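You operate a simulated robot arm through the tools that you are given. There is no shell and no other tool. Be economical: measure what you need, move in short steps, check, and stop when the job is done.

You are at the controls of a simulated two-armed robot. One attempt, no reset.

JOB
On the top of the desk, fold the checked cloth in half.

Only the result counts: the job must be done as asked and must still hold three seconds after the hand-in. Knocking over, shifting, dropping, spilling or breaking anything else fails it. Flat cloth is picked up by pressing the open fingertips on it (5 to 10 N) and closing them slowly along it; thin cloth reads only 2 to 8 mm in the jaws.

ROBOT AND FRAMES
Two 7-joint arms with two-finger parallel grippers on one trunk, on a base that drives. Base frame: it is fixed to the floor where the robot stands at the start and does not move with it; the origin is under the middle of the robot, x ahead of it, y to its left, z up. Lengths are in m, angles in degrees, forces in N, time in s.
The left shoulder is at the start at [0.07, 0.163, 1.095], the right one opposite. Places, roughly: top of the desk [0.5, 0.2, 0.8]. Payload 3.43 kg a hand.
Tool frame (each hand has its own): the origin (TCP) lies between the finger pads and is the grasp point; the fingertips stand 0.034 m ahead of it; z points along the fingers, y is the line along which they close. Largest opening 0.128 m; finger width 0.024, thickness 0.012; the body of the gripper, 0.048 by 0.13 m, starts 0.096 m behind the TCP.
Orientation is that of the tool frame in the base frame, as [roll, pitch, yaw] about the fixed x, y, z axes, in that order (R = Rz(yaw) Ry(pitch) Rx(roll)). With the fingers straight down and closing along the base's y, the tool's x points along the base's -x, its y along +y and its z along -z.

CONTROLS
- The arms move only by the tool drive_tool. It takes "left_commands", "right_commands" or both (then of equal length, played together; a hand with none holds still); each is a list of rows, each a list of 7 numbers: the finger opening in m, from 0 to 0.128, then the shift along the base's x, y, z in units of 300 mm (1.0 is 300 mm), then the turn, a rotation vector about the base's x, y, z in units of 45 degrees (1.0 is 45 degrees). In form: [[claw, tx, ty, tz, ax, ay, az], ...]. A call has 1 to 20 rows; each row is the pose to reach, as a shift and turn from the pose commanded when the call began. A call with a number of a shift or a turn outside -1 to 1 is refused whole. Each row takes 0.2 s and may step no farther than 0.05 m and 8.6 degrees from the row before; otherwise, or with a gripper value out of range, the whole call is refused. Where a pose cannot be reached the arm comes as near as it can. A force on the tool above 40 N (or 10 N above the force at the start of the call, whichever is more), or a blocked arm, ends the call early, and 0.2 s more pass. Each finger travels about 0.153 m/s and halts on what it meets, pressing with about 37 N; the grip force reading is that of the motor and also rises with nothing between the fingers. The clock runs only during rows and for 0.2 s after the last one: add rows that repeat a pose to give the fingers time. The reply holds the time, the measured pose of the TCP, the force on the tool along the base axes, the opening and the grip force, in the units named above and with some noise, and new pictures: "views" is both (left out), scene, wrist or none (wrist: the cameras of the hands that moved).
- Cameras (640 x 400 px; columns grow to the right, rows downward): "scene" is now at [0.1213, -0.0312, 1.3068]; the picture's right is [-0.40, -0.91, 0.00], its down [-0.67, 0.30, -0.68] and it looks along [0.62, -0.27, -0.74] (base axes); focal length 214 px, centre (320, 200). "left" rides on the left gripper at [0.076, 0.011, -0.16] in its tool frame; the picture's right is [-0.15, 0.99, 0.00], its down [-0.88, -0.13, -0.46] and it looks along [-0.45, -0.07, 0.89] (tool axes); focal length 234 px, centre (320, 200). "right" rides on the right gripper at [0.076, -0.011, -0.16] in its tool frame; the picture's right is [0.15, 0.99, 0.00], its down [-0.88, 0.13, -0.46] and it looks along [-0.45, 0.07, 0.89] (tool axes); focal length 234 px, centre (320, 200). There is no depth. A picture from a camera that has moved, and an enlarged one, comes with that camera's place and axes in the base frame and with its lens.
- lift_body(by): slides the trunk up (or, below 0, down) by that many m; the arms and the scene camera ride with it, the base frame stays. It gives what a move gives, with no picture.
- roll_base(legs): drives the robot by 1 to 6 legs, each [ahead, left, turn to the left] in m, m and degrees, along the robot's own axes; the way and the turn of a leg run together, so that a leg with both is an arc; at most 1.5 m and 180 degrees a leg. The arms and the cameras ride along, it lands a little off, and it stops where it bumps. It gives what a move gives, and a new picture of the scene camera.
- aim_head(pan, tilt): turns the head with the scene camera to pan (to the left, within 86 degrees either way) and tilt (down, from -29 to 69), counted from straight ahead of the robot. It gives what a move gives, and a new picture of the scene camera.
- zoom(camera, box): a new picture of the part [left, top, right, bottom] of that camera's present view, enlarged. It takes no simulated time.
- hand_in(): hands the job in; it is judged then, once.

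Work in short steps. Places have to be worked out from the pictures, the camera data and where the tool is seen: move nearer, look again, correct. Check each grasp and each placing, and mend what went wrong. You have 120 turns and 170 pictures in all, those below and enlarged ones among them. Open the grippers and draw the arms clear of the work before you hand the job in, unless the task says otherwise; then end with one line.

The tools are called after "Request:" by a JSON object that holds its "method" and its "body". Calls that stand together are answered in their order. drive_tool: Moves the arms, as the interface text tells. Its arguments: {"type":"object","properties":{"left_commands":{"type":"array"},"right_commands":{"type":"array"},"views":{"type":"string","enum":["both","scene","wrist","none"]}},"required":[]} The other tools are called the same way: lift_body (by) slides the trunk up or down; roll_base (legs) drives the base; aim_head (pan, tilt) turns the head that bears the scene camera; zoom (camera, box) takes an enlarged picture of a part of a camera's view; hand_in () hands the job in.

At the start:

```text
time_s: 0.0
left_ee_pos: [0.6636, 0.3176, 0.9898]
left_orientation: [180.0, 0.0, -180.0]
left_force: [-0.1, -0.4, 0.8]
left_gripper_width: 0.1279
left_grasp_force: 0.0
right_ee_pos: [0.6431, -0.3266, 0.9415]
right_orientation: [180.0, 0.0, -180.0]
right_force: [0.4, -0.7, 0.6]
right_gripper_width: 0.1279
right_grasp_force: 0.0
trunk travel left (down, up): [-0.575, 0.365]
robot x, y, heading: [0.0041, 0.0001, -0.1]
head pan, tilt: [-23.9, 47.5]
```

scene: 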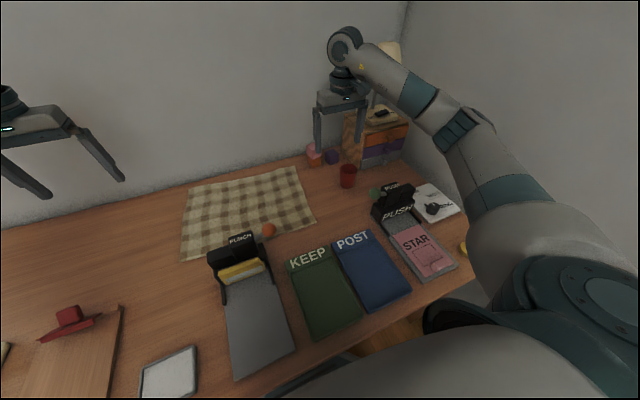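
right: 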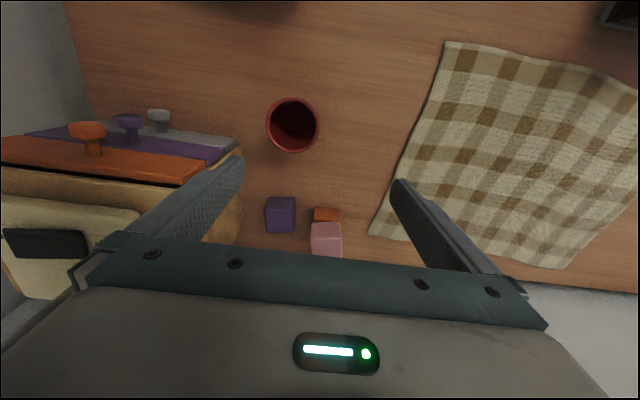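
left: 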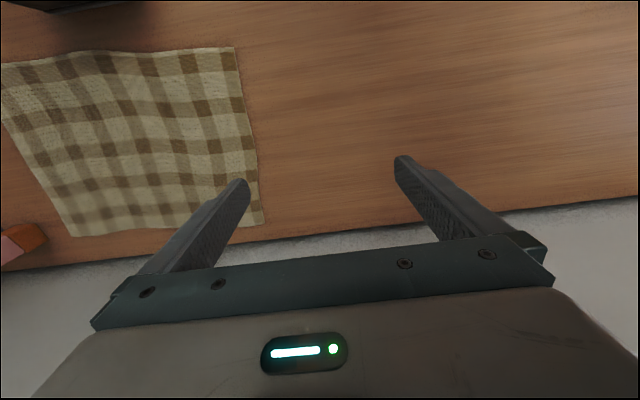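

The cloth spans roughly x 0.52–0.83, y −0.2–0.2, with the desk top near z 0.76. I'll zoom in to see the orange thing near its close edge and the right side.

Request:
{"method": "zoom", "body": {"camera": "scene", "box": [160, 140, 400, 290]}}

Request:
{"method": "zoom", "body": {"camera": "right", "box": [340, 0, 640, 280]}}

```text
2.67 times, centred on (280, 215) of scene
camera zoom: at [0.1213, -0.0312, 1.3068], right [-0.4, -0.91, 0.0], down [-0.67, 0.3, -0.68], along [0.62, -0.27, -0.74], focal length 572 px, centre (427, 160)
```

zoom: 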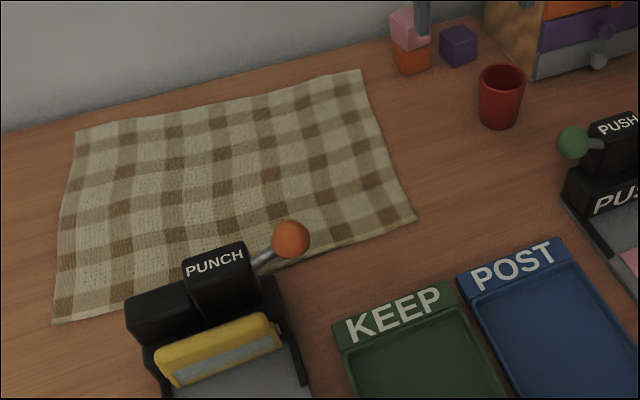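

```text
1.43 times, centred on (490, 140) of right
camera zoom: at [0.5676, -0.3376, 1.101], right [-0.15, 0.99, 0.0], down [0.88, 0.13, 0.46], along [0.45, 0.07, -0.89], focal length 334 px, centre (77, 286)
```

zoom: 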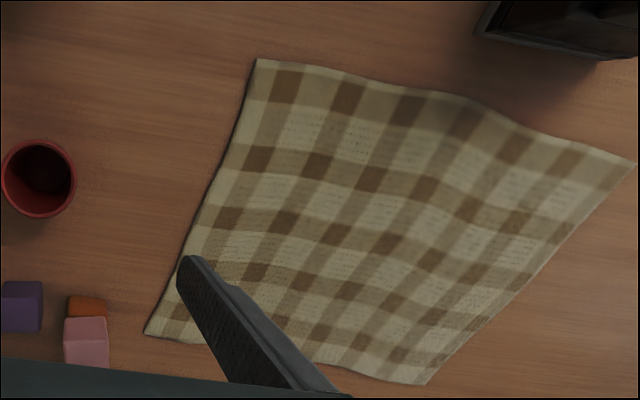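

The orange ball is the punch's lever, just off the near edge. Plan: grip both far corners and fold them toward the robot. First I bring both hands above the far corners (left ≈(.82,.18), right ≈(.795,−.215)), a little inside them.

Request:
{"method": "drive_tool", "body": {"left_commands": [[0.1, 0.0755, -0.1017, -0.072, 0, 0, 0], [0.08, 0.151, -0.2033, -0.144, 0, 0, 0], [0.06, 0.2265, -0.305, -0.2165, 0, 0, 0], [0.05, 0.302, -0.4067, -0.289, 0, 0, 0], [0.045, 0.3775, -0.508, -0.361, 0, 0, 0], [0.045, 0.453, -0.61, -0.433, 0, 0, 0], [0.045, 0.453, -0.61, -0.433, 0, 0, 0]], "right_commands": [[0.1, 0.0733, 0.09, -0.045, 0, 0, 0], [0.08, 0.1467, 0.18, -0.09, 0, 0, 0], [0.06, 0.22, 0.27, -0.136, 0, 0, 0], [0.05, 0.2933, 0.36, -0.181, 0, 0, 0], [0.045, 0.3667, 0.45, -0.226, 0, 0, 0], [0.045, 0.44, 0.54, -0.272, 0, 0, 0], [0.045, 0.44, 0.54, -0.272, 0, 0, 0]]}}

```text
time_s: 1.6
left_ee_pos: [0.8, 0.1334, 0.8605]
left_orientation: [-180.0, 0.1, 180.0]
left_force: [0.6, -0.1, -0.2]
left_gripper_width: 0.0452
left_grasp_force: 0.0
right_ee_pos: [0.7761, -0.1645, 0.8606]
right_orientation: [180.0, 0.0, -179.9]
right_force: [0.2, 0.3, -0.2]
right_gripper_width: 0.0451
right_grasp_force: 0.1
trunk travel left (down, up): [-0.575, 0.365]
robot x, y, heading: [-0.0031, -0.0003, 0.1]
head pan, tilt: [-23.9, 47.5]
camera scene: at [0.1202, -0.0309, 1.307], right [-0.4, -0.91, 0.0], down [-0.67, 0.3, -0.68], along [0.62, -0.27, -0.74], focal length 214 px, centre (320, 200)
camera right: at [0.6994, -0.1758, 1.0193], right [-0.15, 0.99, 0.0], down [0.88, 0.13, 0.46], along [0.45, 0.07, -0.89], focal length 234 px, centre (320, 200)
camera left: at [0.7247, 0.1457, 1.0203], right [0.15, 0.99, 0.0], down [0.88, -0.13, 0.46], along [0.45, -0.07, -0.89], focal length 234 px, centre (320, 200)
```

scene: 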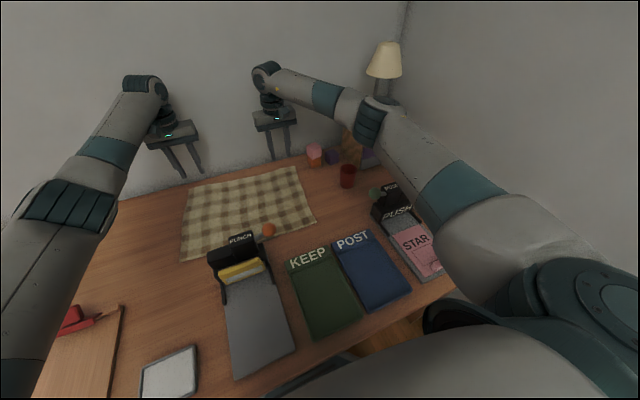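
right: 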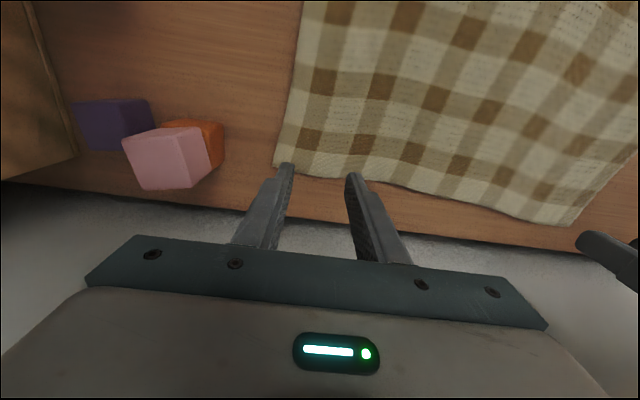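
left: 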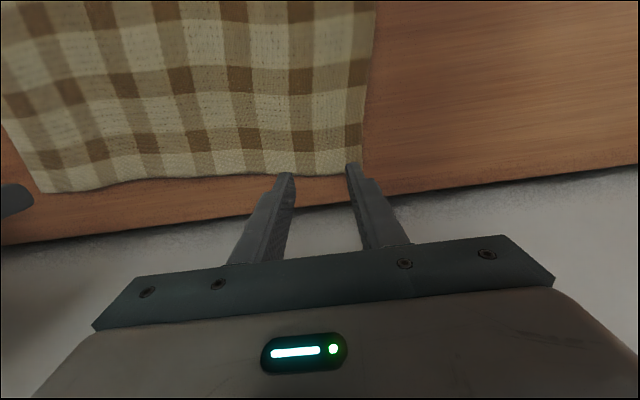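

Estimates are confirmed: far edge at x≈.82 (left) and ≈.797 (right), so the fingers sit about 1–2 cm inside. I'll lower both to just above contact.

Request:
{"method": "drive_tool", "body": {"left_commands": [[0.045, 0, 0, -0.07, 0, 0, 0], [0.045, 0, 0, -0.13, 0, 0, 0], [0.045, 0, 0, -0.18, 0, 0, 0], [0.045, 0, 0, -0.2, 0, 0, 0]], "right_commands": [[0.045, 0, 0, -0.07, 0, 0, 0], [0.045, 0, 0, -0.13, 0, 0, 0], [0.045, 0, 0, -0.18, 0, 0, 0], [0.045, 0, 0, -0.2, 0, 0, 0]], "views": "wrist"}}

```text
time_s: 2.6
left_ee_pos: [0.8012, 0.1341, 0.7997]
left_orientation: [180.0, -0.1, 179.9]
left_force: [0.6, -0.2, 1.0]
left_gripper_width: 0.0447
left_grasp_force: 0.0
right_ee_pos: [0.7769, -0.1641, 0.7992]
right_orientation: [-180.0, 0.0, 179.9]
right_force: [0.5, 0.5, -0.4]
right_gripper_width: 0.0449
right_grasp_force: 0.1
trunk travel left (down, up): [-0.575, 0.365]
robot x, y, heading: [-0.001, 0.0002, -0.3]
head pan, tilt: [-23.9, 47.5]
camera right: at [0.6995, -0.1757, 0.959], right [-0.15, 0.99, 0.0], down [0.88, 0.13, 0.46], along [0.45, 0.07, -0.89], focal length 234 px, centre (320, 200)
camera left: at [0.7257, 0.1453, 0.9591], right [0.15, 0.99, 0.0], down [0.88, -0.13, 0.45], along [0.45, -0.07, -0.89], focal length 234 px, centre (320, 200)
```

right: 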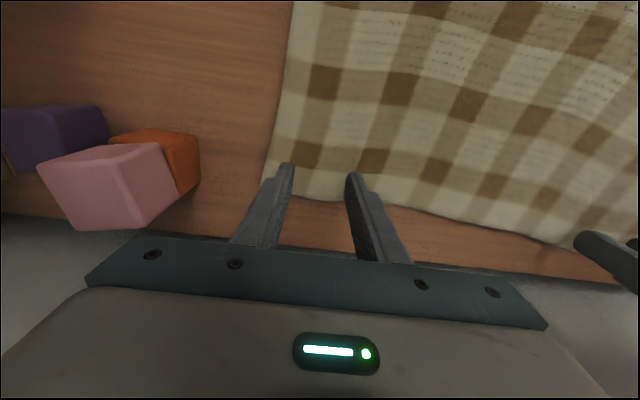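
left: 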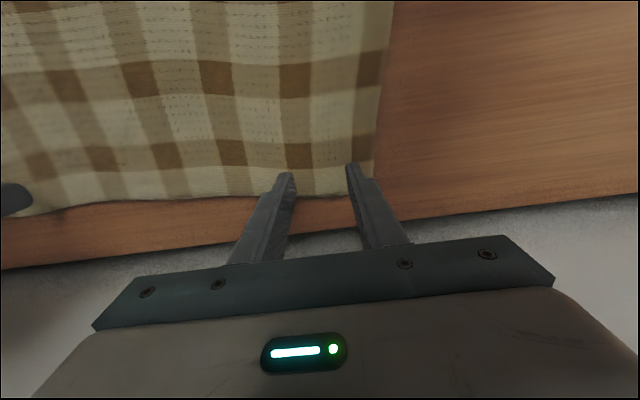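

No contact yet. I'll go down in small steps, reading the force.

Request:
{"method": "drive_tool", "body": {"left_commands": [[0.045, 0, 0, -0.01, 0, 0, 0], [0.045, 0, 0, -0.02, 0, 0, 0], [0.045, 0, 0, -0.02, 0, 0, 0]], "right_commands": [[0.045, 0, 0, -0.01, 0, 0, 0], [0.045, 0, 0, -0.02, 0, 0, 0], [0.045, 0, 0, -0.02, 0, 0, 0]], "views": "none"}}

```text
time_s: 3.4
left_ee_pos: [0.8008, 0.1348, 0.794]
left_orientation: [-180.0, -0.1, -180.0]
left_force: [0.3, 0.4, 0.4]
left_gripper_width: 0.0451
left_grasp_force: 0.1
right_ee_pos: [0.7766, -0.1637, 0.7937]
right_orientation: [-179.9, 0.0, -179.9]
right_force: [-0.9, 0.0, -0.7]
right_gripper_width: 0.0449
right_grasp_force: 0.1
trunk travel left (down, up): [-0.575, 0.365]
robot x, y, heading: [-0.0015, -0.0005, -0.0]
head pan, tilt: [-23.9, 47.5]
```

Still free at z≈.794; continuing down.

Request:
{"method": "drive_tool", "body": {"left_commands": [[0.045, 0, 0, -0.01, 0, 0, 0], [0.045, 0, 0, -0.02, 0, 0, 0], [0.045, 0, 0, -0.02, 0, 0, 0]], "right_commands": [[0.045, 0, 0, -0.01, 0, 0, 0], [0.045, 0, 0, -0.02, 0, 0, 0], [0.045, 0, 0, -0.02, 0, 0, 0]], "views": "none"}}

```text
time_s: 4.2
left_ee_pos: [0.8002, 0.1341, 0.7895]
left_orientation: [-180.0, 0.0, -179.9]
left_force: [2.6, 0.8, 3.5]
left_gripper_width: 0.045
left_grasp_force: 0.0
right_ee_pos: [0.775, -0.1642, 0.7887]
right_orientation: [179.9, 0.1, -180.0]
right_force: [1.2, 0.1, 3.0]
right_gripper_width: 0.0448
right_grasp_force: 0.1
trunk travel left (down, up): [-0.575, 0.365]
robot x, y, heading: [0.0027, 0.001, 0.3]
head pan, tilt: [-23.9, 47.5]
```

Contact at z≈.789 (about 3 N). I'll press about 1–2 mm more and close slowly.

Request:
{"method": "drive_tool", "body": {"left_commands": [[0.045, 0, 0, -0.005, 0, 0, 0], [0.045, 0, 0, -0.007, 0, 0, 0], [0.041, 0, 0, -0.007, 0, 0, 0], [0.037, 0, 0, -0.007, 0, 0, 0], [0.033, 0, 0, -0.007, 0, 0, 0], [0.029, 0, 0, -0.007, 0, 0, 0], [0.025, 0, 0, -0.007, 0, 0, 0], [0.021, 0, 0, -0.007, 0, 0, 0], [0.017, 0, 0, -0.007, 0, 0, 0], [0.013, 0, 0, -0.007, 0, 0, 0], [0.009, 0, 0, -0.007, 0, 0, 0], [0.005, 0, 0, -0.007, 0, 0, 0], [0.0, 0, 0, -0.007, 0, 0, 0], [0.0, 0, 0, -0.007, 0, 0, 0]], "right_commands": [[0.045, 0, 0, -0.005, 0, 0, 0], [0.045, 0, 0, -0.007, 0, 0, 0], [0.041, 0, 0, -0.007, 0, 0, 0], [0.037, 0, 0, -0.007, 0, 0, 0], [0.033, 0, 0, -0.007, 0, 0, 0], [0.029, 0, 0, -0.007, 0, 0, 0], [0.025, 0, 0, -0.007, 0, 0, 0], [0.021, 0, 0, -0.007, 0, 0, 0], [0.017, 0, 0, -0.007, 0, 0, 0], [0.013, 0, 0, -0.007, 0, 0, 0], [0.009, 0, 0, -0.007, 0, 0, 0], [0.005, 0, 0, -0.007, 0, 0, 0], [0.0, 0, 0, -0.007, 0, 0, 0], [0.0, 0, 0, -0.007, 0, 0, 0]], "views": "wrist"}}

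```text
time_s: 7.2
left_ee_pos: [0.7979, 0.1326, 0.7883]
left_orientation: [-179.9, 0.1, 179.9]
left_force: [-0.8, -10.3, 11.6]
left_gripper_width: 0.0101
left_grasp_force: 36.6
right_ee_pos: [0.7743, -0.1638, 0.7879]
right_orientation: [179.9, 0.3, -179.9]
right_force: [-0.4, 9.7, 11.0]
right_gripper_width: 0.0101
right_grasp_force: 36.7
trunk travel left (down, up): [-0.575, 0.365]
robot x, y, heading: [0.0062, 0.0019, 0.0]
head pan, tilt: [-23.9, 47.5]
camera right: at [0.6975, -0.1751, 0.9472], right [-0.15, 0.99, 0.0], down [0.88, 0.13, 0.46], along [0.45, 0.07, -0.89], focal length 234 px, centre (320, 200)
camera left: at [0.7235, 0.1449, 0.947], right [0.15, 0.99, 0.0], down [0.88, -0.13, 0.46], along [0.45, -0.07, -0.89], focal length 234 px, centre (320, 200)
```

right: 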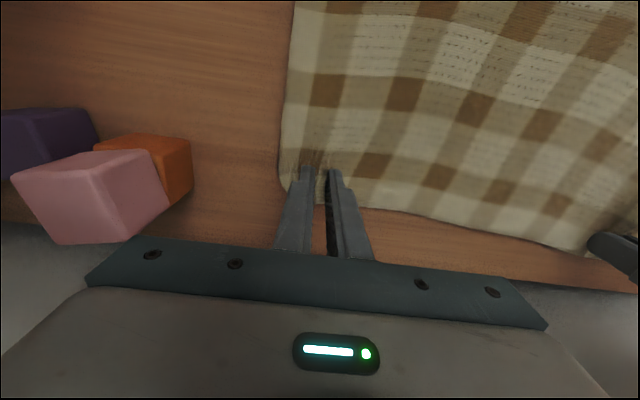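
left: 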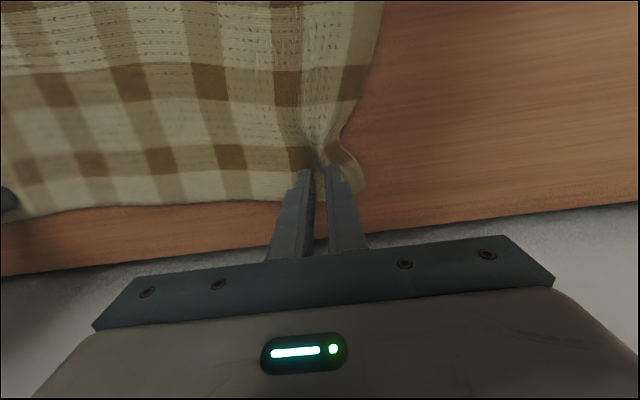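

Both hands hold a ridge of cloth (1 cm, 36 N). I'll lift the far edge in an arc toward the robot, easing the hands inward about 8 mm each to relieve the tension, and look halfway.

Request:
{"method": "drive_tool", "body": {"left_commands": [[0, -0.006, -0.009, 0.062, 0, 0, 0], [0, -0.026, -0.016, 0.123, 0, 0, 0], [0, -0.056, -0.023, 0.18, 0, 0, 0], [0, -0.099, -0.019, 0.231, 0, 0, 0], [0, -0.151, -0.015, 0.276, 0, 0, 0], [0, -0.211, -0.011, 0.312, 0, 0, 0], [0, -0.278, -0.005, 0.338, 0, 0, 0], [0, -0.349, 0, 0.354, 0, 0, 0], [0, -0.422, 0.006, 0.36, 0, 0, 0]], "right_commands": [[0, -0.006, 0.01, 0.062, 0, 0, 0], [0, -0.026, 0.02, 0.123, 0, 0, 0], [0, -0.056, 0.031, 0.18, 0, 0, 0], [0, -0.099, 0.035, 0.231, 0, 0, 0], [0, -0.151, 0.039, 0.276, 0, 0, 0], [0, -0.211, 0.043, 0.312, 0, 0, 0], [0, -0.278, 0.049, 0.338, 0, 0, 0], [0, -0.349, 0.054, 0.354, 0, 0, 0], [0, -0.422, 0.06, 0.36, 0, 0, 0]]}}

```text
time_s: 9.2
left_ee_pos: [0.6739, 0.1361, 0.8938]
left_orientation: [180.0, 0.1, -179.9]
left_force: [0.1, -1.6, -0.3]
left_gripper_width: 0.0044
left_grasp_force: 37.2
right_ee_pos: [0.6475, -0.1461, 0.8954]
right_orientation: [179.9, 0.0, 179.9]
right_force: [-0.8, 0.3, 0.1]
right_gripper_width: 0.0035
right_grasp_force: 36.7
trunk travel left (down, up): [-0.575, 0.365]
robot x, y, heading: [0.0029, 0.0013, 0.1]
head pan, tilt: [-23.9, 47.5]
camera scene: at [0.1204, -0.031, 1.3069], right [-0.4, -0.91, 0.0], down [-0.67, 0.3, -0.68], along [0.62, -0.27, -0.74], focal length 214 px, centre (320, 200)
camera right: at [0.5722, -0.1569, 1.0538], right [-0.15, 0.99, 0.0], down [0.88, 0.13, 0.46], along [0.45, 0.07, -0.89], focal length 234 px, centre (320, 200)
camera left: at [0.5982, 0.1476, 1.0524], right [0.15, 0.99, 0.0], down [0.88, -0.13, 0.46], along [0.45, -0.07, -0.89], focal length 234 px, centre (320, 200)
```

scene: 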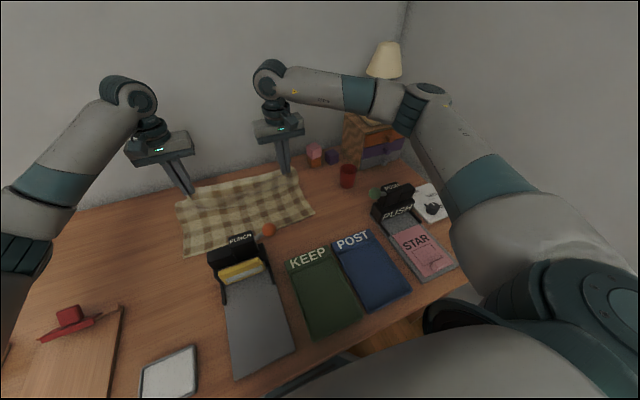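
right: 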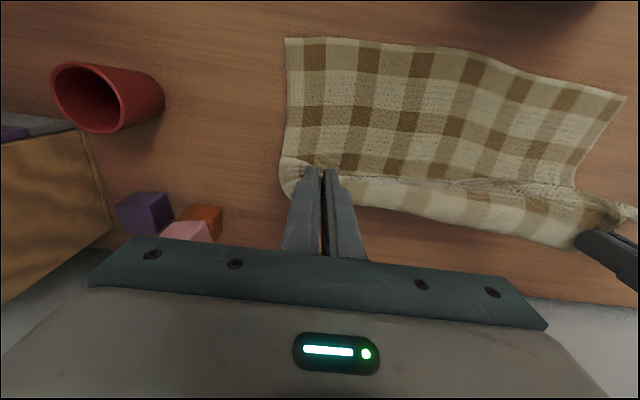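
left: 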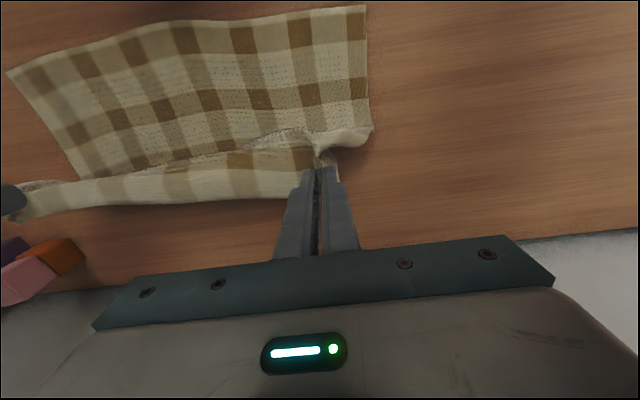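

The fold is forming well with the near half lying still. I continue the arc down toward the near edge, tilting the fingers forward gradually, and check clearance to the punch before landing.

Request:
{"method": "drive_tool", "body": {"left_commands": [[0, -0.079, 0.006, -0.005, 0, -0.067, 0], [0, -0.156, 0.011, -0.02, 0, -0.133, 0], [0, -0.229, 0.0165, -0.046, 0, -0.2, 0], [0, -0.295, 0.021, -0.08, 0, -0.267, 0], [0, -0.355, 0.025, -0.123, 0, -0.356, 0], [0, -0.404, 0.029, -0.173, 0, -0.444, 0]], "right_commands": [[0, -0.079, 0.006, -0.005, 0, -0.067, 0], [0, -0.156, 0.011, -0.02, 0, -0.133, 0], [0, -0.229, 0.0165, -0.046, 0, -0.2, 0], [0, -0.295, 0.021, -0.08, 0, -0.267, 0], [0, -0.355, 0.025, -0.123, 0, -0.356, 0], [0, -0.404, 0.029, -0.173, 0, -0.444, 0]]}}

```text
time_s: 10.6
left_ee_pos: [0.5528, 0.1446, 0.8423]
left_orientation: [-179.9, 20.2, -179.9]
left_force: [0.3, -1.5, -0.4]
left_gripper_width: 0.0044
left_grasp_force: 37.4
right_ee_pos: [0.5277, -0.1369, 0.844]
right_orientation: [-180.0, 20.1, 180.0]
right_force: [0.1, 2.0, 0.6]
right_gripper_width: 0.0036
right_grasp_force: 36.8
trunk travel left (down, up): [-0.575, 0.365]
robot x, y, heading: [-0.0011, 0.0016, -0.0]
head pan, tilt: [-23.9, 47.5]
camera scene: at [0.1208, -0.031, 1.307], right [-0.4, -0.91, 0.0], down [-0.67, 0.3, -0.68], along [0.62, -0.27, -0.74], focal length 214 px, centre (320, 200)
camera right: at [0.4018, -0.1486, 0.9666], right [-0.14, 0.99, -0.05], down [0.67, 0.13, 0.73], along [0.73, 0.07, -0.68], focal length 234 px, centre (320, 200)
camera left: at [0.427, 0.1564, 0.9652], right [0.14, 0.99, 0.05], down [0.67, -0.13, 0.73], along [0.73, -0.07, -0.68], focal length 234 px, centre (320, 200)
```

scene: 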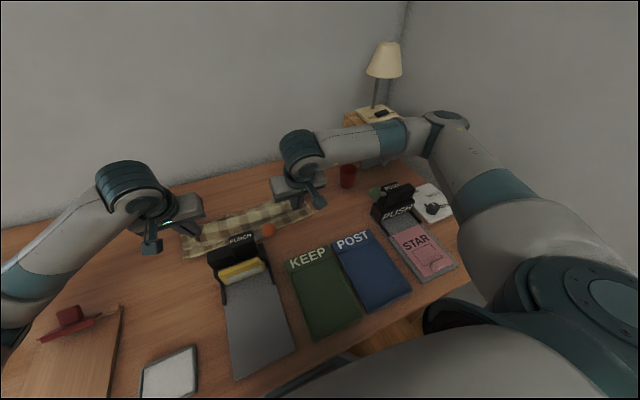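
right: 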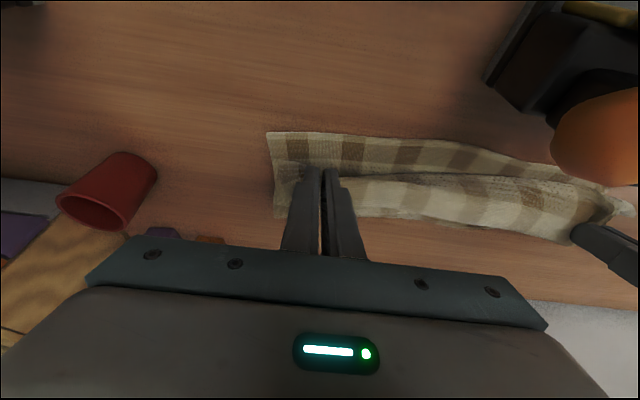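
left: 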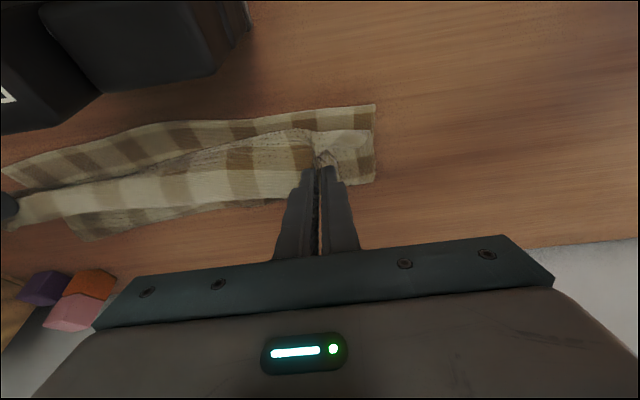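

Ball is at ≈(.44,−.035,.88), clear of the cloth; the near corner hasn't moved. I'll keep the 20° tilt (for clearance to the punch) and land the edge.

Request:
{"method": "drive_tool", "body": {"left_commands": [[0, -0.025, 0.002, -0.04, 0, 0, 0], [0, -0.045, 0.003, -0.08, 0, 0, 0], [0, -0.058, 0.004, -0.12, 0, 0, 0], [0, -0.064, 0.005, -0.145, 0, 0, 0], [0, -0.067, 0.005, -0.157, 0, 0, 0], [0, -0.067, 0.005, -0.157, 0, 0, 0]], "right_commands": [[0, -0.025, 0.002, -0.04, 0, 0, 0], [0, -0.045, 0.003, -0.08, 0, 0, 0], [0, -0.058, 0.004, -0.12, 0, 0, 0], [0, -0.062, 0.005, -0.147, 0, 0, 0], [0, -0.065, 0.005, -0.163, 0, 0, 0], [0, -0.065, 0.005, -0.163, 0, 0, 0]]}}

```text
time_s: 12.0
left_ee_pos: [0.5313, 0.1449, 0.7972]
left_orientation: [-179.8, 20.2, -180.0]
left_force: [-4.0, -3.7, 19.4]
left_gripper_width: 0.0041
left_grasp_force: 36.5
right_ee_pos: [0.5073, -0.1371, 0.7929]
right_orientation: [-179.9, 20.1, -180.0]
right_force: [0.9, 3.1, 0.5]
right_gripper_width: 0.004
right_grasp_force: 37.4
trunk travel left (down, up): [-0.575, 0.365]
robot x, y, heading: [0.0011, -0.0004, 0.2]
head pan, tilt: [-23.9, 47.5]
camera scene: at [0.1189, -0.0316, 1.3072], right [-0.4, -0.91, 0.0], down [-0.67, 0.3, -0.68], along [0.62, -0.27, -0.74], focal length 214 px, centre (320, 200)
camera right: at [0.3808, -0.1476, 0.918], right [-0.14, 0.99, -0.05], down [0.67, 0.13, 0.73], along [0.73, 0.07, -0.68], focal length 234 px, centre (320, 200)
camera left: at [0.406, 0.1574, 0.9203], right [0.14, 0.99, 0.05], down [0.67, -0.13, 0.73], along [0.73, -0.07, -0.68], focal length 234 px, centre (320, 200)
```

scene: 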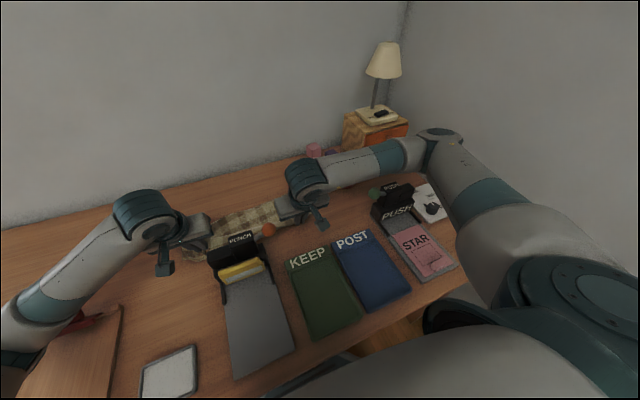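
right: 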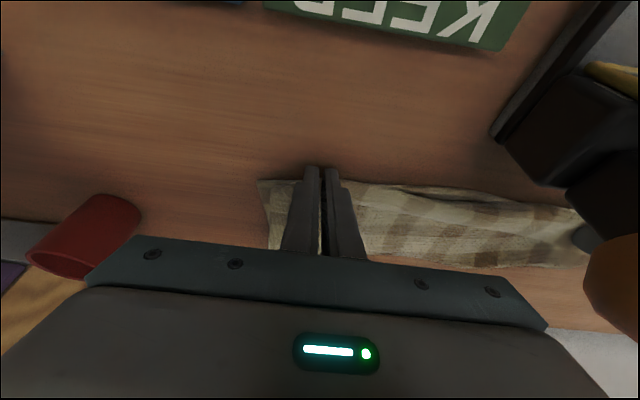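
left: 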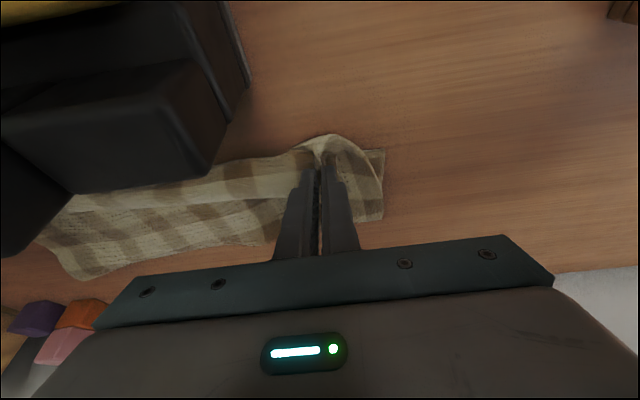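

The edge has landed over the near edge. I'll ease the left up 1.5 mm, then open both grippers slowly so the ridge spreads back, and look.

Request:
{"method": "drive_tool", "body": {"left_commands": [[0.0, 0, 0, 0.005, 0, 0, 0], [0.01, 0, 0, 0.005, 0, 0, 0], [0.018, 0, 0, 0.005, 0, 0, 0], [0.026, 0, 0, 0.005, 0, 0, 0], [0.034, 0, 0, 0.005, 0, 0, 0], [0.042, 0, 0, 0.005, 0, 0, 0], [0.05, 0, 0, 0.005, 0, 0, 0], [0.05, 0, 0, 0.005, 0, 0, 0]], "right_commands": [[0.0, 0, 0, -0.005, 0, 0, 0], [0.01, 0, 0, -0.007, 0, 0, 0], [0.018, 0, 0, -0.007, 0, 0, 0], [0.026, 0, 0, -0.007, 0, 0, 0], [0.034, 0, 0, -0.007, 0, 0, 0], [0.042, 0, 0, -0.007, 0, 0, 0], [0.05, 0, 0, -0.007, 0, 0, 0], [0.05, 0, 0, -0.007, 0, 0, 0]], "views": "wrist"}}

```text
time_s: 13.8
left_ee_pos: [0.5319, 0.1463, 0.7953]
left_orientation: [-180.0, 20.0, -179.8]
left_force: [-0.3, 0.2, 2.9]
left_gripper_width: 0.0487
left_grasp_force: 0.1
right_ee_pos: [0.5085, -0.1356, 0.7906]
right_orientation: [180.0, 20.0, 180.0]
right_force: [-0.7, -0.9, -0.1]
right_gripper_width: 0.0499
right_grasp_force: 0.0
trunk travel left (down, up): [-0.575, 0.365]
robot x, y, heading: [-0.0031, -0.0023, 0.1]
head pan, tilt: [-23.9, 47.5]
camera right: at [0.3822, -0.1473, 0.9152], right [-0.14, 0.99, -0.05], down [0.67, 0.13, 0.73], along [0.73, 0.07, -0.68], focal length 234 px, centre (320, 200)
camera left: at [0.4074, 0.1578, 0.9203], right [0.14, 0.99, 0.05], down [0.67, -0.13, 0.73], along [0.73, -0.07, -0.68], focal length 234 px, centre (320, 200)
```

right: 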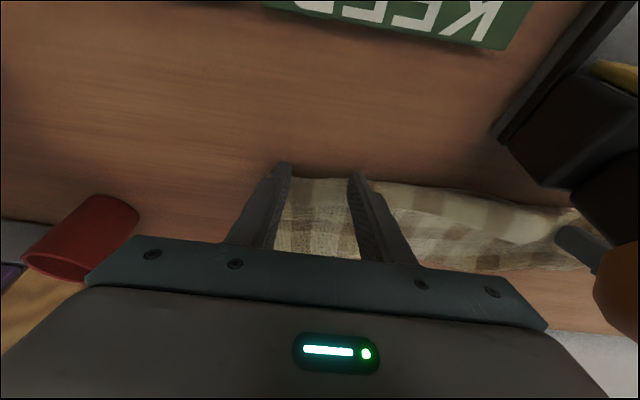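
left: 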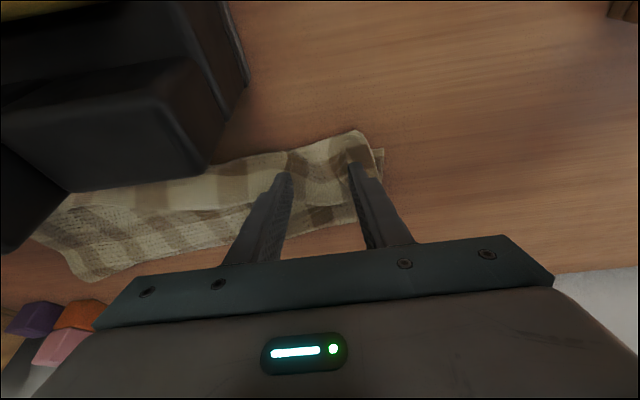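

Released. I'll lift both hands straight up and then out to the sides for a clear view.

Request:
{"method": "drive_tool", "body": {"left_commands": [[0.055, 0, 0, 0.05, 0, 0, 0], [0.055, 0, 0, 0.15, 0, 0, 0], [0.055, 0, 0, 0.3, 0, 0, 0], [0.055, 0, 0, 0.45, 0, 0.14, 0], [0.055, 0, 0.15, 0.5, 0, 0.29, 0], [0.055, 0, 0.3, 0.5, 0, 0.444, 0], [0.055, 0, 0.45, 0.5, 0, 0.444, 0], [0.055, 0, 0.6, 0.5, 0, 0.444, 0]], "right_commands": [[0.055, 0, 0, 0.05, 0, 0, 0], [0.055, 0, 0, 0.15, 0, 0, 0], [0.055, 0, 0, 0.3, 0, 0, 0], [0.055, 0, 0, 0.45, 0, 0.14, 0], [0.055, 0, -0.15, 0.5, 0, 0.29, 0], [0.055, 0, -0.3, 0.5, 0, 0.444, 0], [0.055, 0, -0.45, 0.5, 0, 0.444, 0], [0.055, 0, -0.6, 0.5, 0, 0.444, 0]]}}

Request:
{"method": "zoom", "body": {"camera": "scene", "box": [160, 140, 400, 290]}}

```text
time_s: 15.6
left_ee_pos: [0.5318, 0.3254, 0.9476]
left_orientation: [180.0, 0.1, 179.9]
left_force: [0.4, 0.1, -0.6]
left_gripper_width: 0.0546
left_grasp_force: 0.0
right_ee_pos: [0.5092, -0.3155, 0.9423]
right_orientation: [-180.0, 0.0, -179.9]
right_force: [-0.5, -1.1, -0.5]
right_gripper_width: 0.055
right_grasp_force: 0.0
trunk travel left (down, up): [-0.575, 0.365]
robot x, y, heading: [0.0037, -0.0011, 0.1]
head pan, tilt: [-23.9, 47.5]
camera scene: at [0.1203, -0.0312, 1.307], right [-0.4, -0.91, 0.0], down [-0.67, 0.3, -0.68], along [0.62, -0.27, -0.74], focal length 214 px, centre (320, 200)
camera right: at [0.4321, -0.3278, 1.1015], right [-0.15, 0.99, 0.0], down [0.88, 0.13, 0.46], along [0.45, 0.07, -0.89], focal length 234 px, centre (320, 200)
camera left: at [0.4574, 0.3374, 1.1064], right [0.15, 0.99, 0.0], down [0.88, -0.13, 0.46], along [0.45, -0.07, -0.89], focal length 234 px, centre (320, 200)
```

scene: 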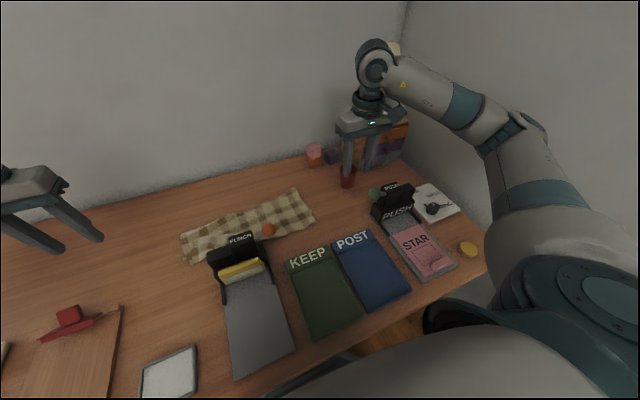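
right: 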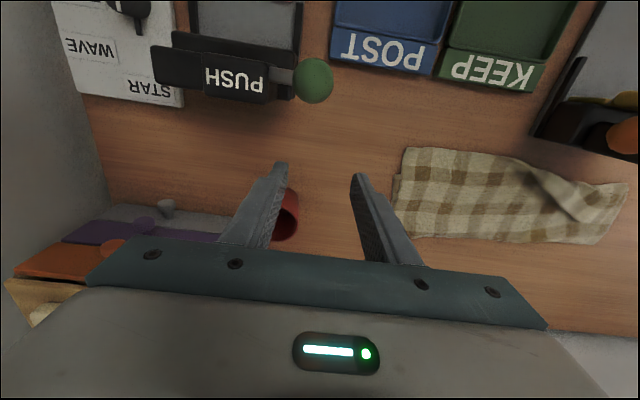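
left: 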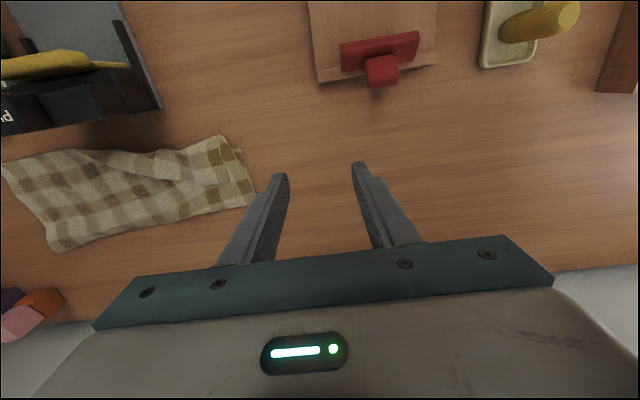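

```text
2.67 times, centred on (280, 215) of scene
camera zoom: at [0.1203, -0.0312, 1.307], right [-0.4, -0.91, 0.0], down [-0.67, 0.3, -0.68], along [0.62, -0.27, -0.74], focal length 572 px, centre (427, 160)
```

zoom: 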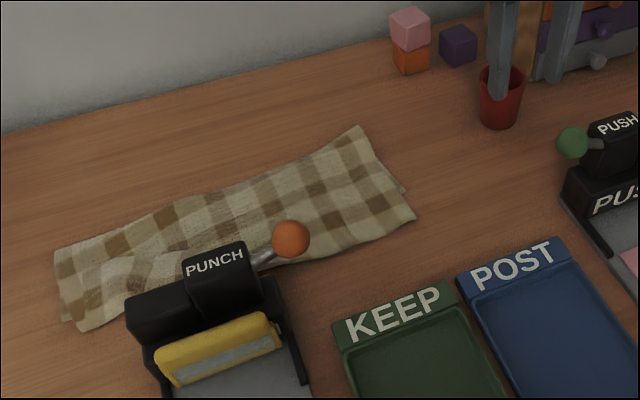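

The fold looks good overall, with a crease at the left near corner. Zooming in to judge it.

Request:
{"method": "zoom", "body": {"camera": "left", "box": [0, 100, 280, 275]}}

Request:
{"method": "zoom", "body": {"camera": "right", "box": [380, 110, 640, 272]}}

```text
2.29 times, centred on (140, 188) of left
camera zoom: at [0.4574, 0.3374, 1.1064], right [0.15, 0.99, 0.0], down [0.88, -0.13, 0.46], along [0.45, -0.07, -0.89], focal length 535 px, centre (731, 229)
```

zoom: 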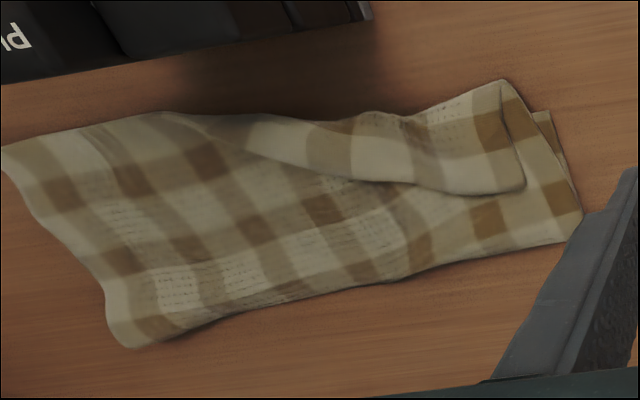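

```text
2.46 times, centred on (510, 191) of right
camera zoom: at [0.4321, -0.3278, 1.1015], right [-0.15, 0.99, 0.0], down [0.88, 0.13, 0.46], along [0.45, 0.07, -0.89], focal length 576 px, centre (-148, 222)
```

zoom: 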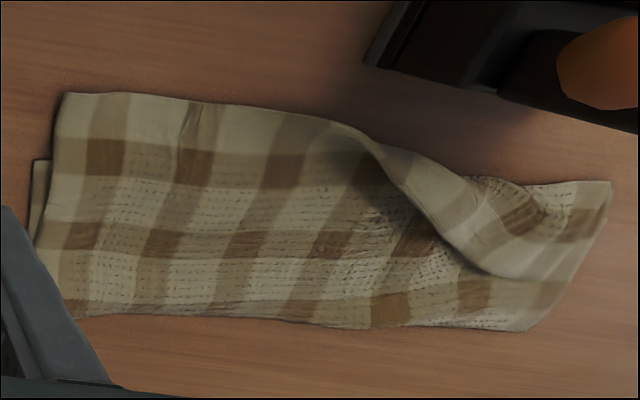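

On the left, the last ~7 cm of the top layer lies turned back (edge at x≈.578, crease at x≈.506) and the fold line there is too near (x≈.615). I'll re-grasp that flap edge with the left hand, fingers tilted so that it can be rolled over properly; first hover above it.

Request:
{"method": "drive_tool", "body": {"left_commands": [[0.05, 0.027, -0.096, -0.065, 0, 0.111, 0], [0.045, 0.055, -0.193, -0.131, 0, 0.222, 0], [0.04, 0.082, -0.289, -0.196, 0, 0.333, 0], [0.038, 0.109, -0.385, -0.261, 0, 0.444, 0], [0.038, 0.137, -0.482, -0.327, 0, 0.555, 0], [0.038, 0.164, -0.578, -0.392, 0, 0.667, 0], [0.038, 0.164, -0.578, -0.392, 0, 0.667, 0]], "views": "both"}}

Request:
{"method": "zoom", "body": {"camera": "left", "box": [180, 60, 460, 235]}}

```text
time_s: 17.2
left_ee_pos: [0.5815, 0.1532, 0.8294]
left_orientation: [-180.0, -30.1, 179.9]
left_force: [-0.1, 0.8, 0.1]
left_gripper_width: 0.038
left_grasp_force: 0.1
right_ee_pos: [0.5088, -0.3151, 0.9409]
right_orientation: [180.0, -0.1, 180.0]
right_force: [0.0, 0.6, 0.4]
right_gripper_width: 0.0551
right_grasp_force: 0.0
trunk travel left (down, up): [-0.575, 0.365]
robot x, y, heading: [0.0025, -0.0007, 0.1]
head pan, tilt: [-23.9, 47.5]
camera scene: at [0.1205, -0.0303, 1.3069], right [-0.4, -0.91, 0.0], down [-0.67, 0.3, -0.68], along [0.62, -0.27, -0.74], focal length 214 px, centre (320, 200)
camera left: at [0.5964, 0.1643, 1.0045], right [0.13, 0.99, -0.07], down [0.99, -0.13, -0.05], along [-0.06, -0.07, -1.0], focal length 234 px, centre (320, 200)
```

scene: 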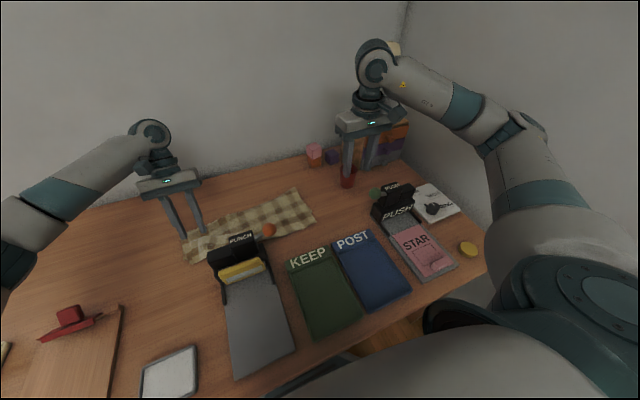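
left: 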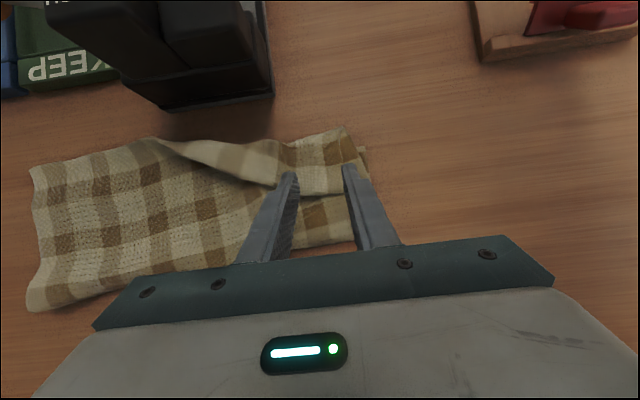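

```text
2.29 times, centred on (320, 148) of left
camera zoom: at [0.5964, 0.1643, 1.0045], right [0.13, 0.99, -0.07], down [0.99, -0.13, -0.05], along [-0.06, -0.07, -1.0], focal length 535 px, centre (320, 320)
```

zoom: 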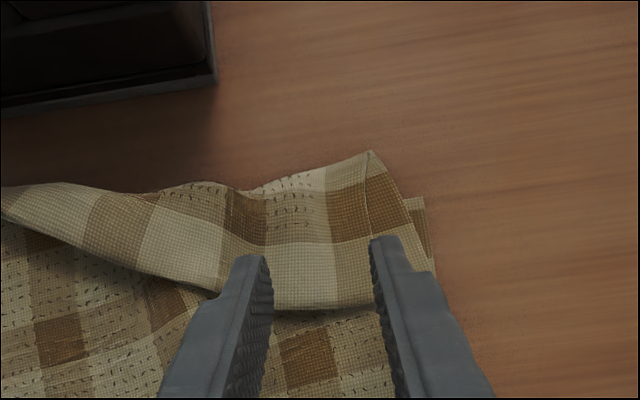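

Clear top view: flap edge at x≈.577, its corner at y≈.20, crease at x≈.509. I'll shift 1 cm left and go down toward contact.

Request:
{"method": "drive_tool", "body": {"left_commands": [[0.038, 0, 0.033, -0.03, 0, 0, 0], [0.038, 0, 0.033, -0.055, 0, 0, 0], [0.038, 0, 0.033, -0.07, 0, 0, 0], [0.038, 0, 0.033, -0.077, 0, 0, 0], [0.038, 0, 0.033, -0.077, 0, 0, 0]], "views": "wrist"}}

```text
time_s: 18.4
left_ee_pos: [0.582, 0.1627, 0.8054]
left_orientation: [-180.0, -30.1, -179.9]
left_force: [0.5, 0.0, 0.2]
left_gripper_width: 0.038
left_grasp_force: 0.0
right_ee_pos: [0.5091, -0.3168, 0.9421]
right_orientation: [-180.0, 0.0, 180.0]
right_force: [0.3, 0.1, 0.0]
right_gripper_width: 0.0551
right_grasp_force: 0.0
trunk travel left (down, up): [-0.575, 0.365]
robot x, y, heading: [0.0025, 0.0011, 0.1]
head pan, tilt: [-23.9, 47.5]
camera left: at [0.5974, 0.1739, 0.9814], right [0.13, 0.99, -0.07], down [0.99, -0.13, -0.05], along [-0.06, -0.07, -1.0], focal length 234 px, centre (320, 200)
```

left: 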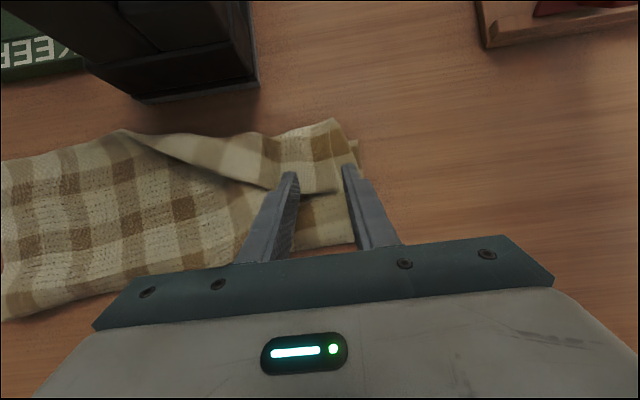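

No contact yet; continuing a few millimetres.

Request:
{"method": "drive_tool", "body": {"left_commands": [[0.038, 0, 0, -0.01, 0, 0, 0], [0.038, 0, 0, -0.017, 0, 0, 0], [0.038, 0, 0, -0.022, 0, 0, 0], [0.038, 0, 0, -0.022, 0, 0, 0]], "views": "none"}}

```text
time_s: 19.4
left_ee_pos: [0.5824, 0.1623, 0.7997]
left_orientation: [-179.9, -30.0, -180.0]
left_force: [0.5, 0.1, 1.4]
left_gripper_width: 0.0381
left_grasp_force: 0.1
right_ee_pos: [0.5097, -0.3158, 0.9417]
right_orientation: [-180.0, 0.0, -179.9]
right_force: [0.1, -1.1, 0.6]
right_gripper_width: 0.055
right_grasp_force: 0.1
trunk travel left (down, up): [-0.575, 0.365]
robot x, y, heading: [0.0004, -0.0012, -0.1]
head pan, tilt: [-23.9, 47.5]
```

Beginning to touch (1.4 N). A bit more.

Request:
{"method": "drive_tool", "body": {"left_commands": [[0.038, 0, 0, -0.005, 0, 0, 0], [0.038, 0, 0, -0.005, 0, 0, 0]], "views": "none"}}

```text
time_s: 20.0
left_ee_pos: [0.5821, 0.1621, 0.797]
left_orientation: [179.9, -29.9, -179.9]
left_force: [-0.8, 0.2, 0.6]
left_gripper_width: 0.038
left_grasp_force: 0.0
right_ee_pos: [0.5087, -0.3149, 0.942]
right_orientation: [-179.9, 0.1, -179.9]
right_force: [0.3, -0.3, -0.2]
right_gripper_width: 0.0552
right_grasp_force: 0.1
trunk travel left (down, up): [-0.575, 0.365]
robot x, y, heading: [-0.0012, 0.0022, -0.3]
head pan, tilt: [-23.9, 47.5]
```

Still noise-level; 3 mm more.

Request:
{"method": "drive_tool", "body": {"left_commands": [[0.038, 0, 0, -0.005, 0, 0, 0], [0.038, 0, 0, -0.009, 0, 0, 0], [0.038, 0, 0, -0.009, 0, 0, 0]], "views": "wrist"}}

Request:
{"method": "zoom", "body": {"camera": "left", "box": [180, 60, 460, 235]}}

```text
time_s: 20.8
left_ee_pos: [0.582, 0.1622, 0.7955]
left_orientation: [180.0, -30.0, 180.0]
left_force: [0.0, 0.1, 4.2]
left_gripper_width: 0.0379
left_grasp_force: 0.0
right_ee_pos: [0.508, -0.3155, 0.9418]
right_orientation: [180.0, 0.0, 180.0]
right_force: [-0.6, 0.0, 0.2]
right_gripper_width: 0.0553
right_grasp_force: 0.0
trunk travel left (down, up): [-0.575, 0.365]
robot x, y, heading: [-0.0019, -0.0034, 0.2]
head pan, tilt: [-23.9, 47.5]
camera left: at [0.5971, 0.1738, 0.971], right [0.13, 0.99, -0.07], down [0.99, -0.13, -0.05], along [-0.06, -0.07, -1.0], focal length 234 px, centre (320, 200)
```

left: 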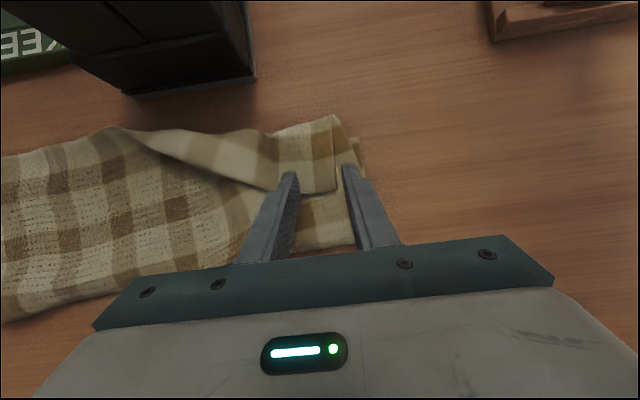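

```text
2.29 times, centred on (320, 148) of left
camera zoom: at [0.5971, 0.1738, 0.971], right [0.13, 0.99, -0.07], down [0.99, -0.13, -0.05], along [-0.06, -0.07, -1.0], focal length 535 px, centre (320, 320)
```

zoom: 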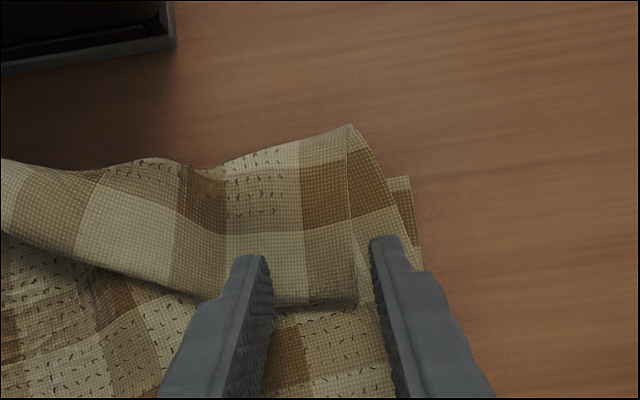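

The outer finger sits beside the flap (its corner is at y≈.174). I'll lift a little, shift 2.4 cm right, and press again.

Request:
{"method": "drive_tool", "body": {"left_commands": [[0.038, 0, 0, 0.05, 0, 0, 0], [0.036, 0, -0.04, 0.05, 0, 0, 0], [0.036, 0, -0.08, 0.05, 0, 0, 0], [0.036, 0, -0.08, 0.02, 0, 0, 0], [0.036, 0, -0.08, 0.008, 0, 0, 0], [0.036, 0, -0.08, 0.003, 0, 0, 0], [0.036, 0, -0.08, 0.003, 0, 0, 0]], "views": "wrist"}}

Request:
{"method": "zoom", "body": {"camera": "left", "box": [180, 60, 460, 235]}}

```text
time_s: 22.4
left_ee_pos: [0.5814, 0.1383, 0.7962]
left_orientation: [-180.0, -30.0, -179.9]
left_force: [-0.4, 0.5, 3.6]
left_gripper_width: 0.0359
left_grasp_force: 0.0
right_ee_pos: [0.5088, -0.3161, 0.9423]
right_orientation: [180.0, 0.0, -180.0]
right_force: [-0.9, -1.0, -0.4]
right_gripper_width: 0.055
right_grasp_force: 0.1
trunk travel left (down, up): [-0.575, 0.365]
robot x, y, heading: [0.0001, -0.0002, -0.0]
head pan, tilt: [-23.9, 47.5]
camera left: at [0.5972, 0.1498, 0.9717], right [0.13, 0.99, -0.07], down [0.99, -0.13, -0.05], along [-0.06, -0.07, -1.0], focal length 234 px, centre (320, 200)
```

left: 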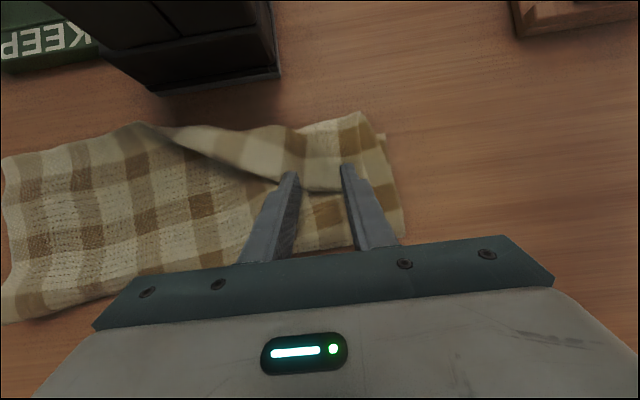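

```text
2.29 times, centred on (320, 148) of left
camera zoom: at [0.5972, 0.1498, 0.9717], right [0.13, 0.99, -0.07], down [0.99, -0.13, -0.05], along [-0.06, -0.07, -1.0], focal length 535 px, centre (320, 320)
```

zoom: 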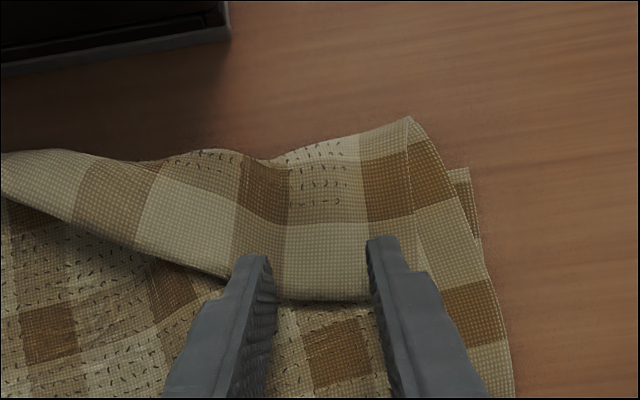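

Both fingers are now on the flap, 3.6 N. Press 1 mm more and close slowly.

Request:
{"method": "drive_tool", "body": {"left_commands": [[0.036, 0, 0, -0.003, 0, 0, 0], [0.033, 0, 0, -0.003, 0, 0, 0], [0.03, 0, 0, -0.003, 0, 0, 0], [0.027, 0, 0, -0.003, 0, 0, 0], [0.024, 0, 0, -0.003, 0, 0, 0], [0.021, 0, 0, -0.003, 0, 0, 0], [0.018, 0, 0, -0.003, 0, 0, 0], [0.015, 0, 0, -0.003, 0, 0, 0], [0.012, 0, 0, -0.003, 0, 0, 0], [0.009, 0, 0, -0.003, 0, 0, 0], [0.006, 0, 0, -0.003, 0, 0, 0], [0.003, 0, 0, -0.003, 0, 0, 0], [0.0, 0, 0, -0.003, 0, 0, 0], [0.0, 0, 0, -0.003, 0, 0, 0]], "views": "wrist"}}

Request:
{"method": "zoom", "body": {"camera": "left", "box": [180, 60, 460, 235]}}

```text
time_s: 25.4
left_ee_pos: [0.5818, 0.1386, 0.7934]
left_orientation: [-180.0, -30.0, -179.8]
left_force: [0.4, 0.3, 4.3]
left_gripper_width: 0.0
left_grasp_force: 32.7
right_ee_pos: [0.5096, -0.3164, 0.9403]
right_orientation: [180.0, 0.1, -180.0]
right_force: [-0.6, -0.2, -0.9]
right_gripper_width: 0.0551
right_grasp_force: 0.0
trunk travel left (down, up): [-0.575, 0.365]
robot x, y, heading: [-0.0011, -0.0011, 0.2]
head pan, tilt: [-23.9, 47.5]
camera left: at [0.5971, 0.1501, 0.9706], right [0.13, 0.99, -0.07], down [0.99, -0.13, -0.05], along [-0.06, -0.07, -1.0], focal length 234 px, centre (320, 200)
```

left: 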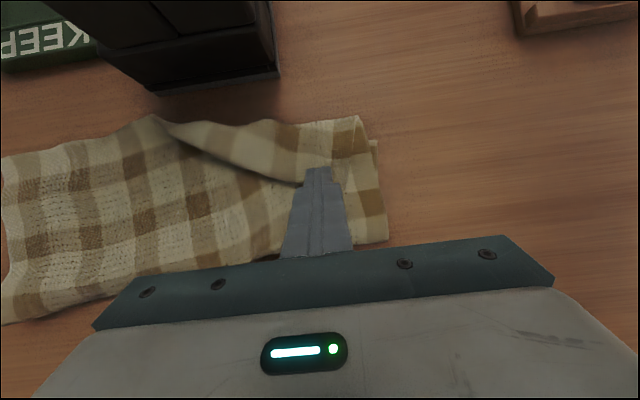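

```text
2.29 times, centred on (320, 148) of left
camera zoom: at [0.5971, 0.1501, 0.9706], right [0.13, 0.99, -0.07], down [0.99, -0.13, -0.05], along [-0.06, -0.07, -1.0], focal length 535 px, centre (320, 320)
```

zoom: 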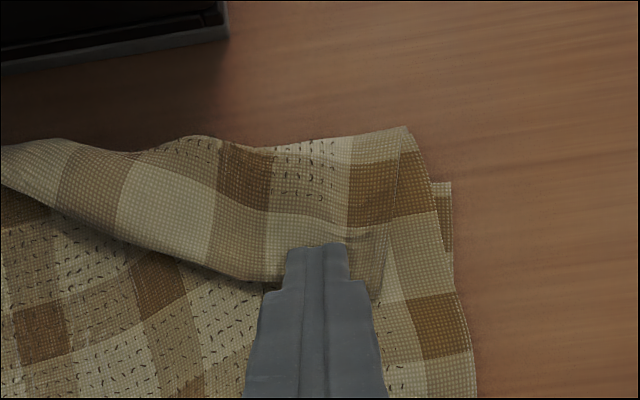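

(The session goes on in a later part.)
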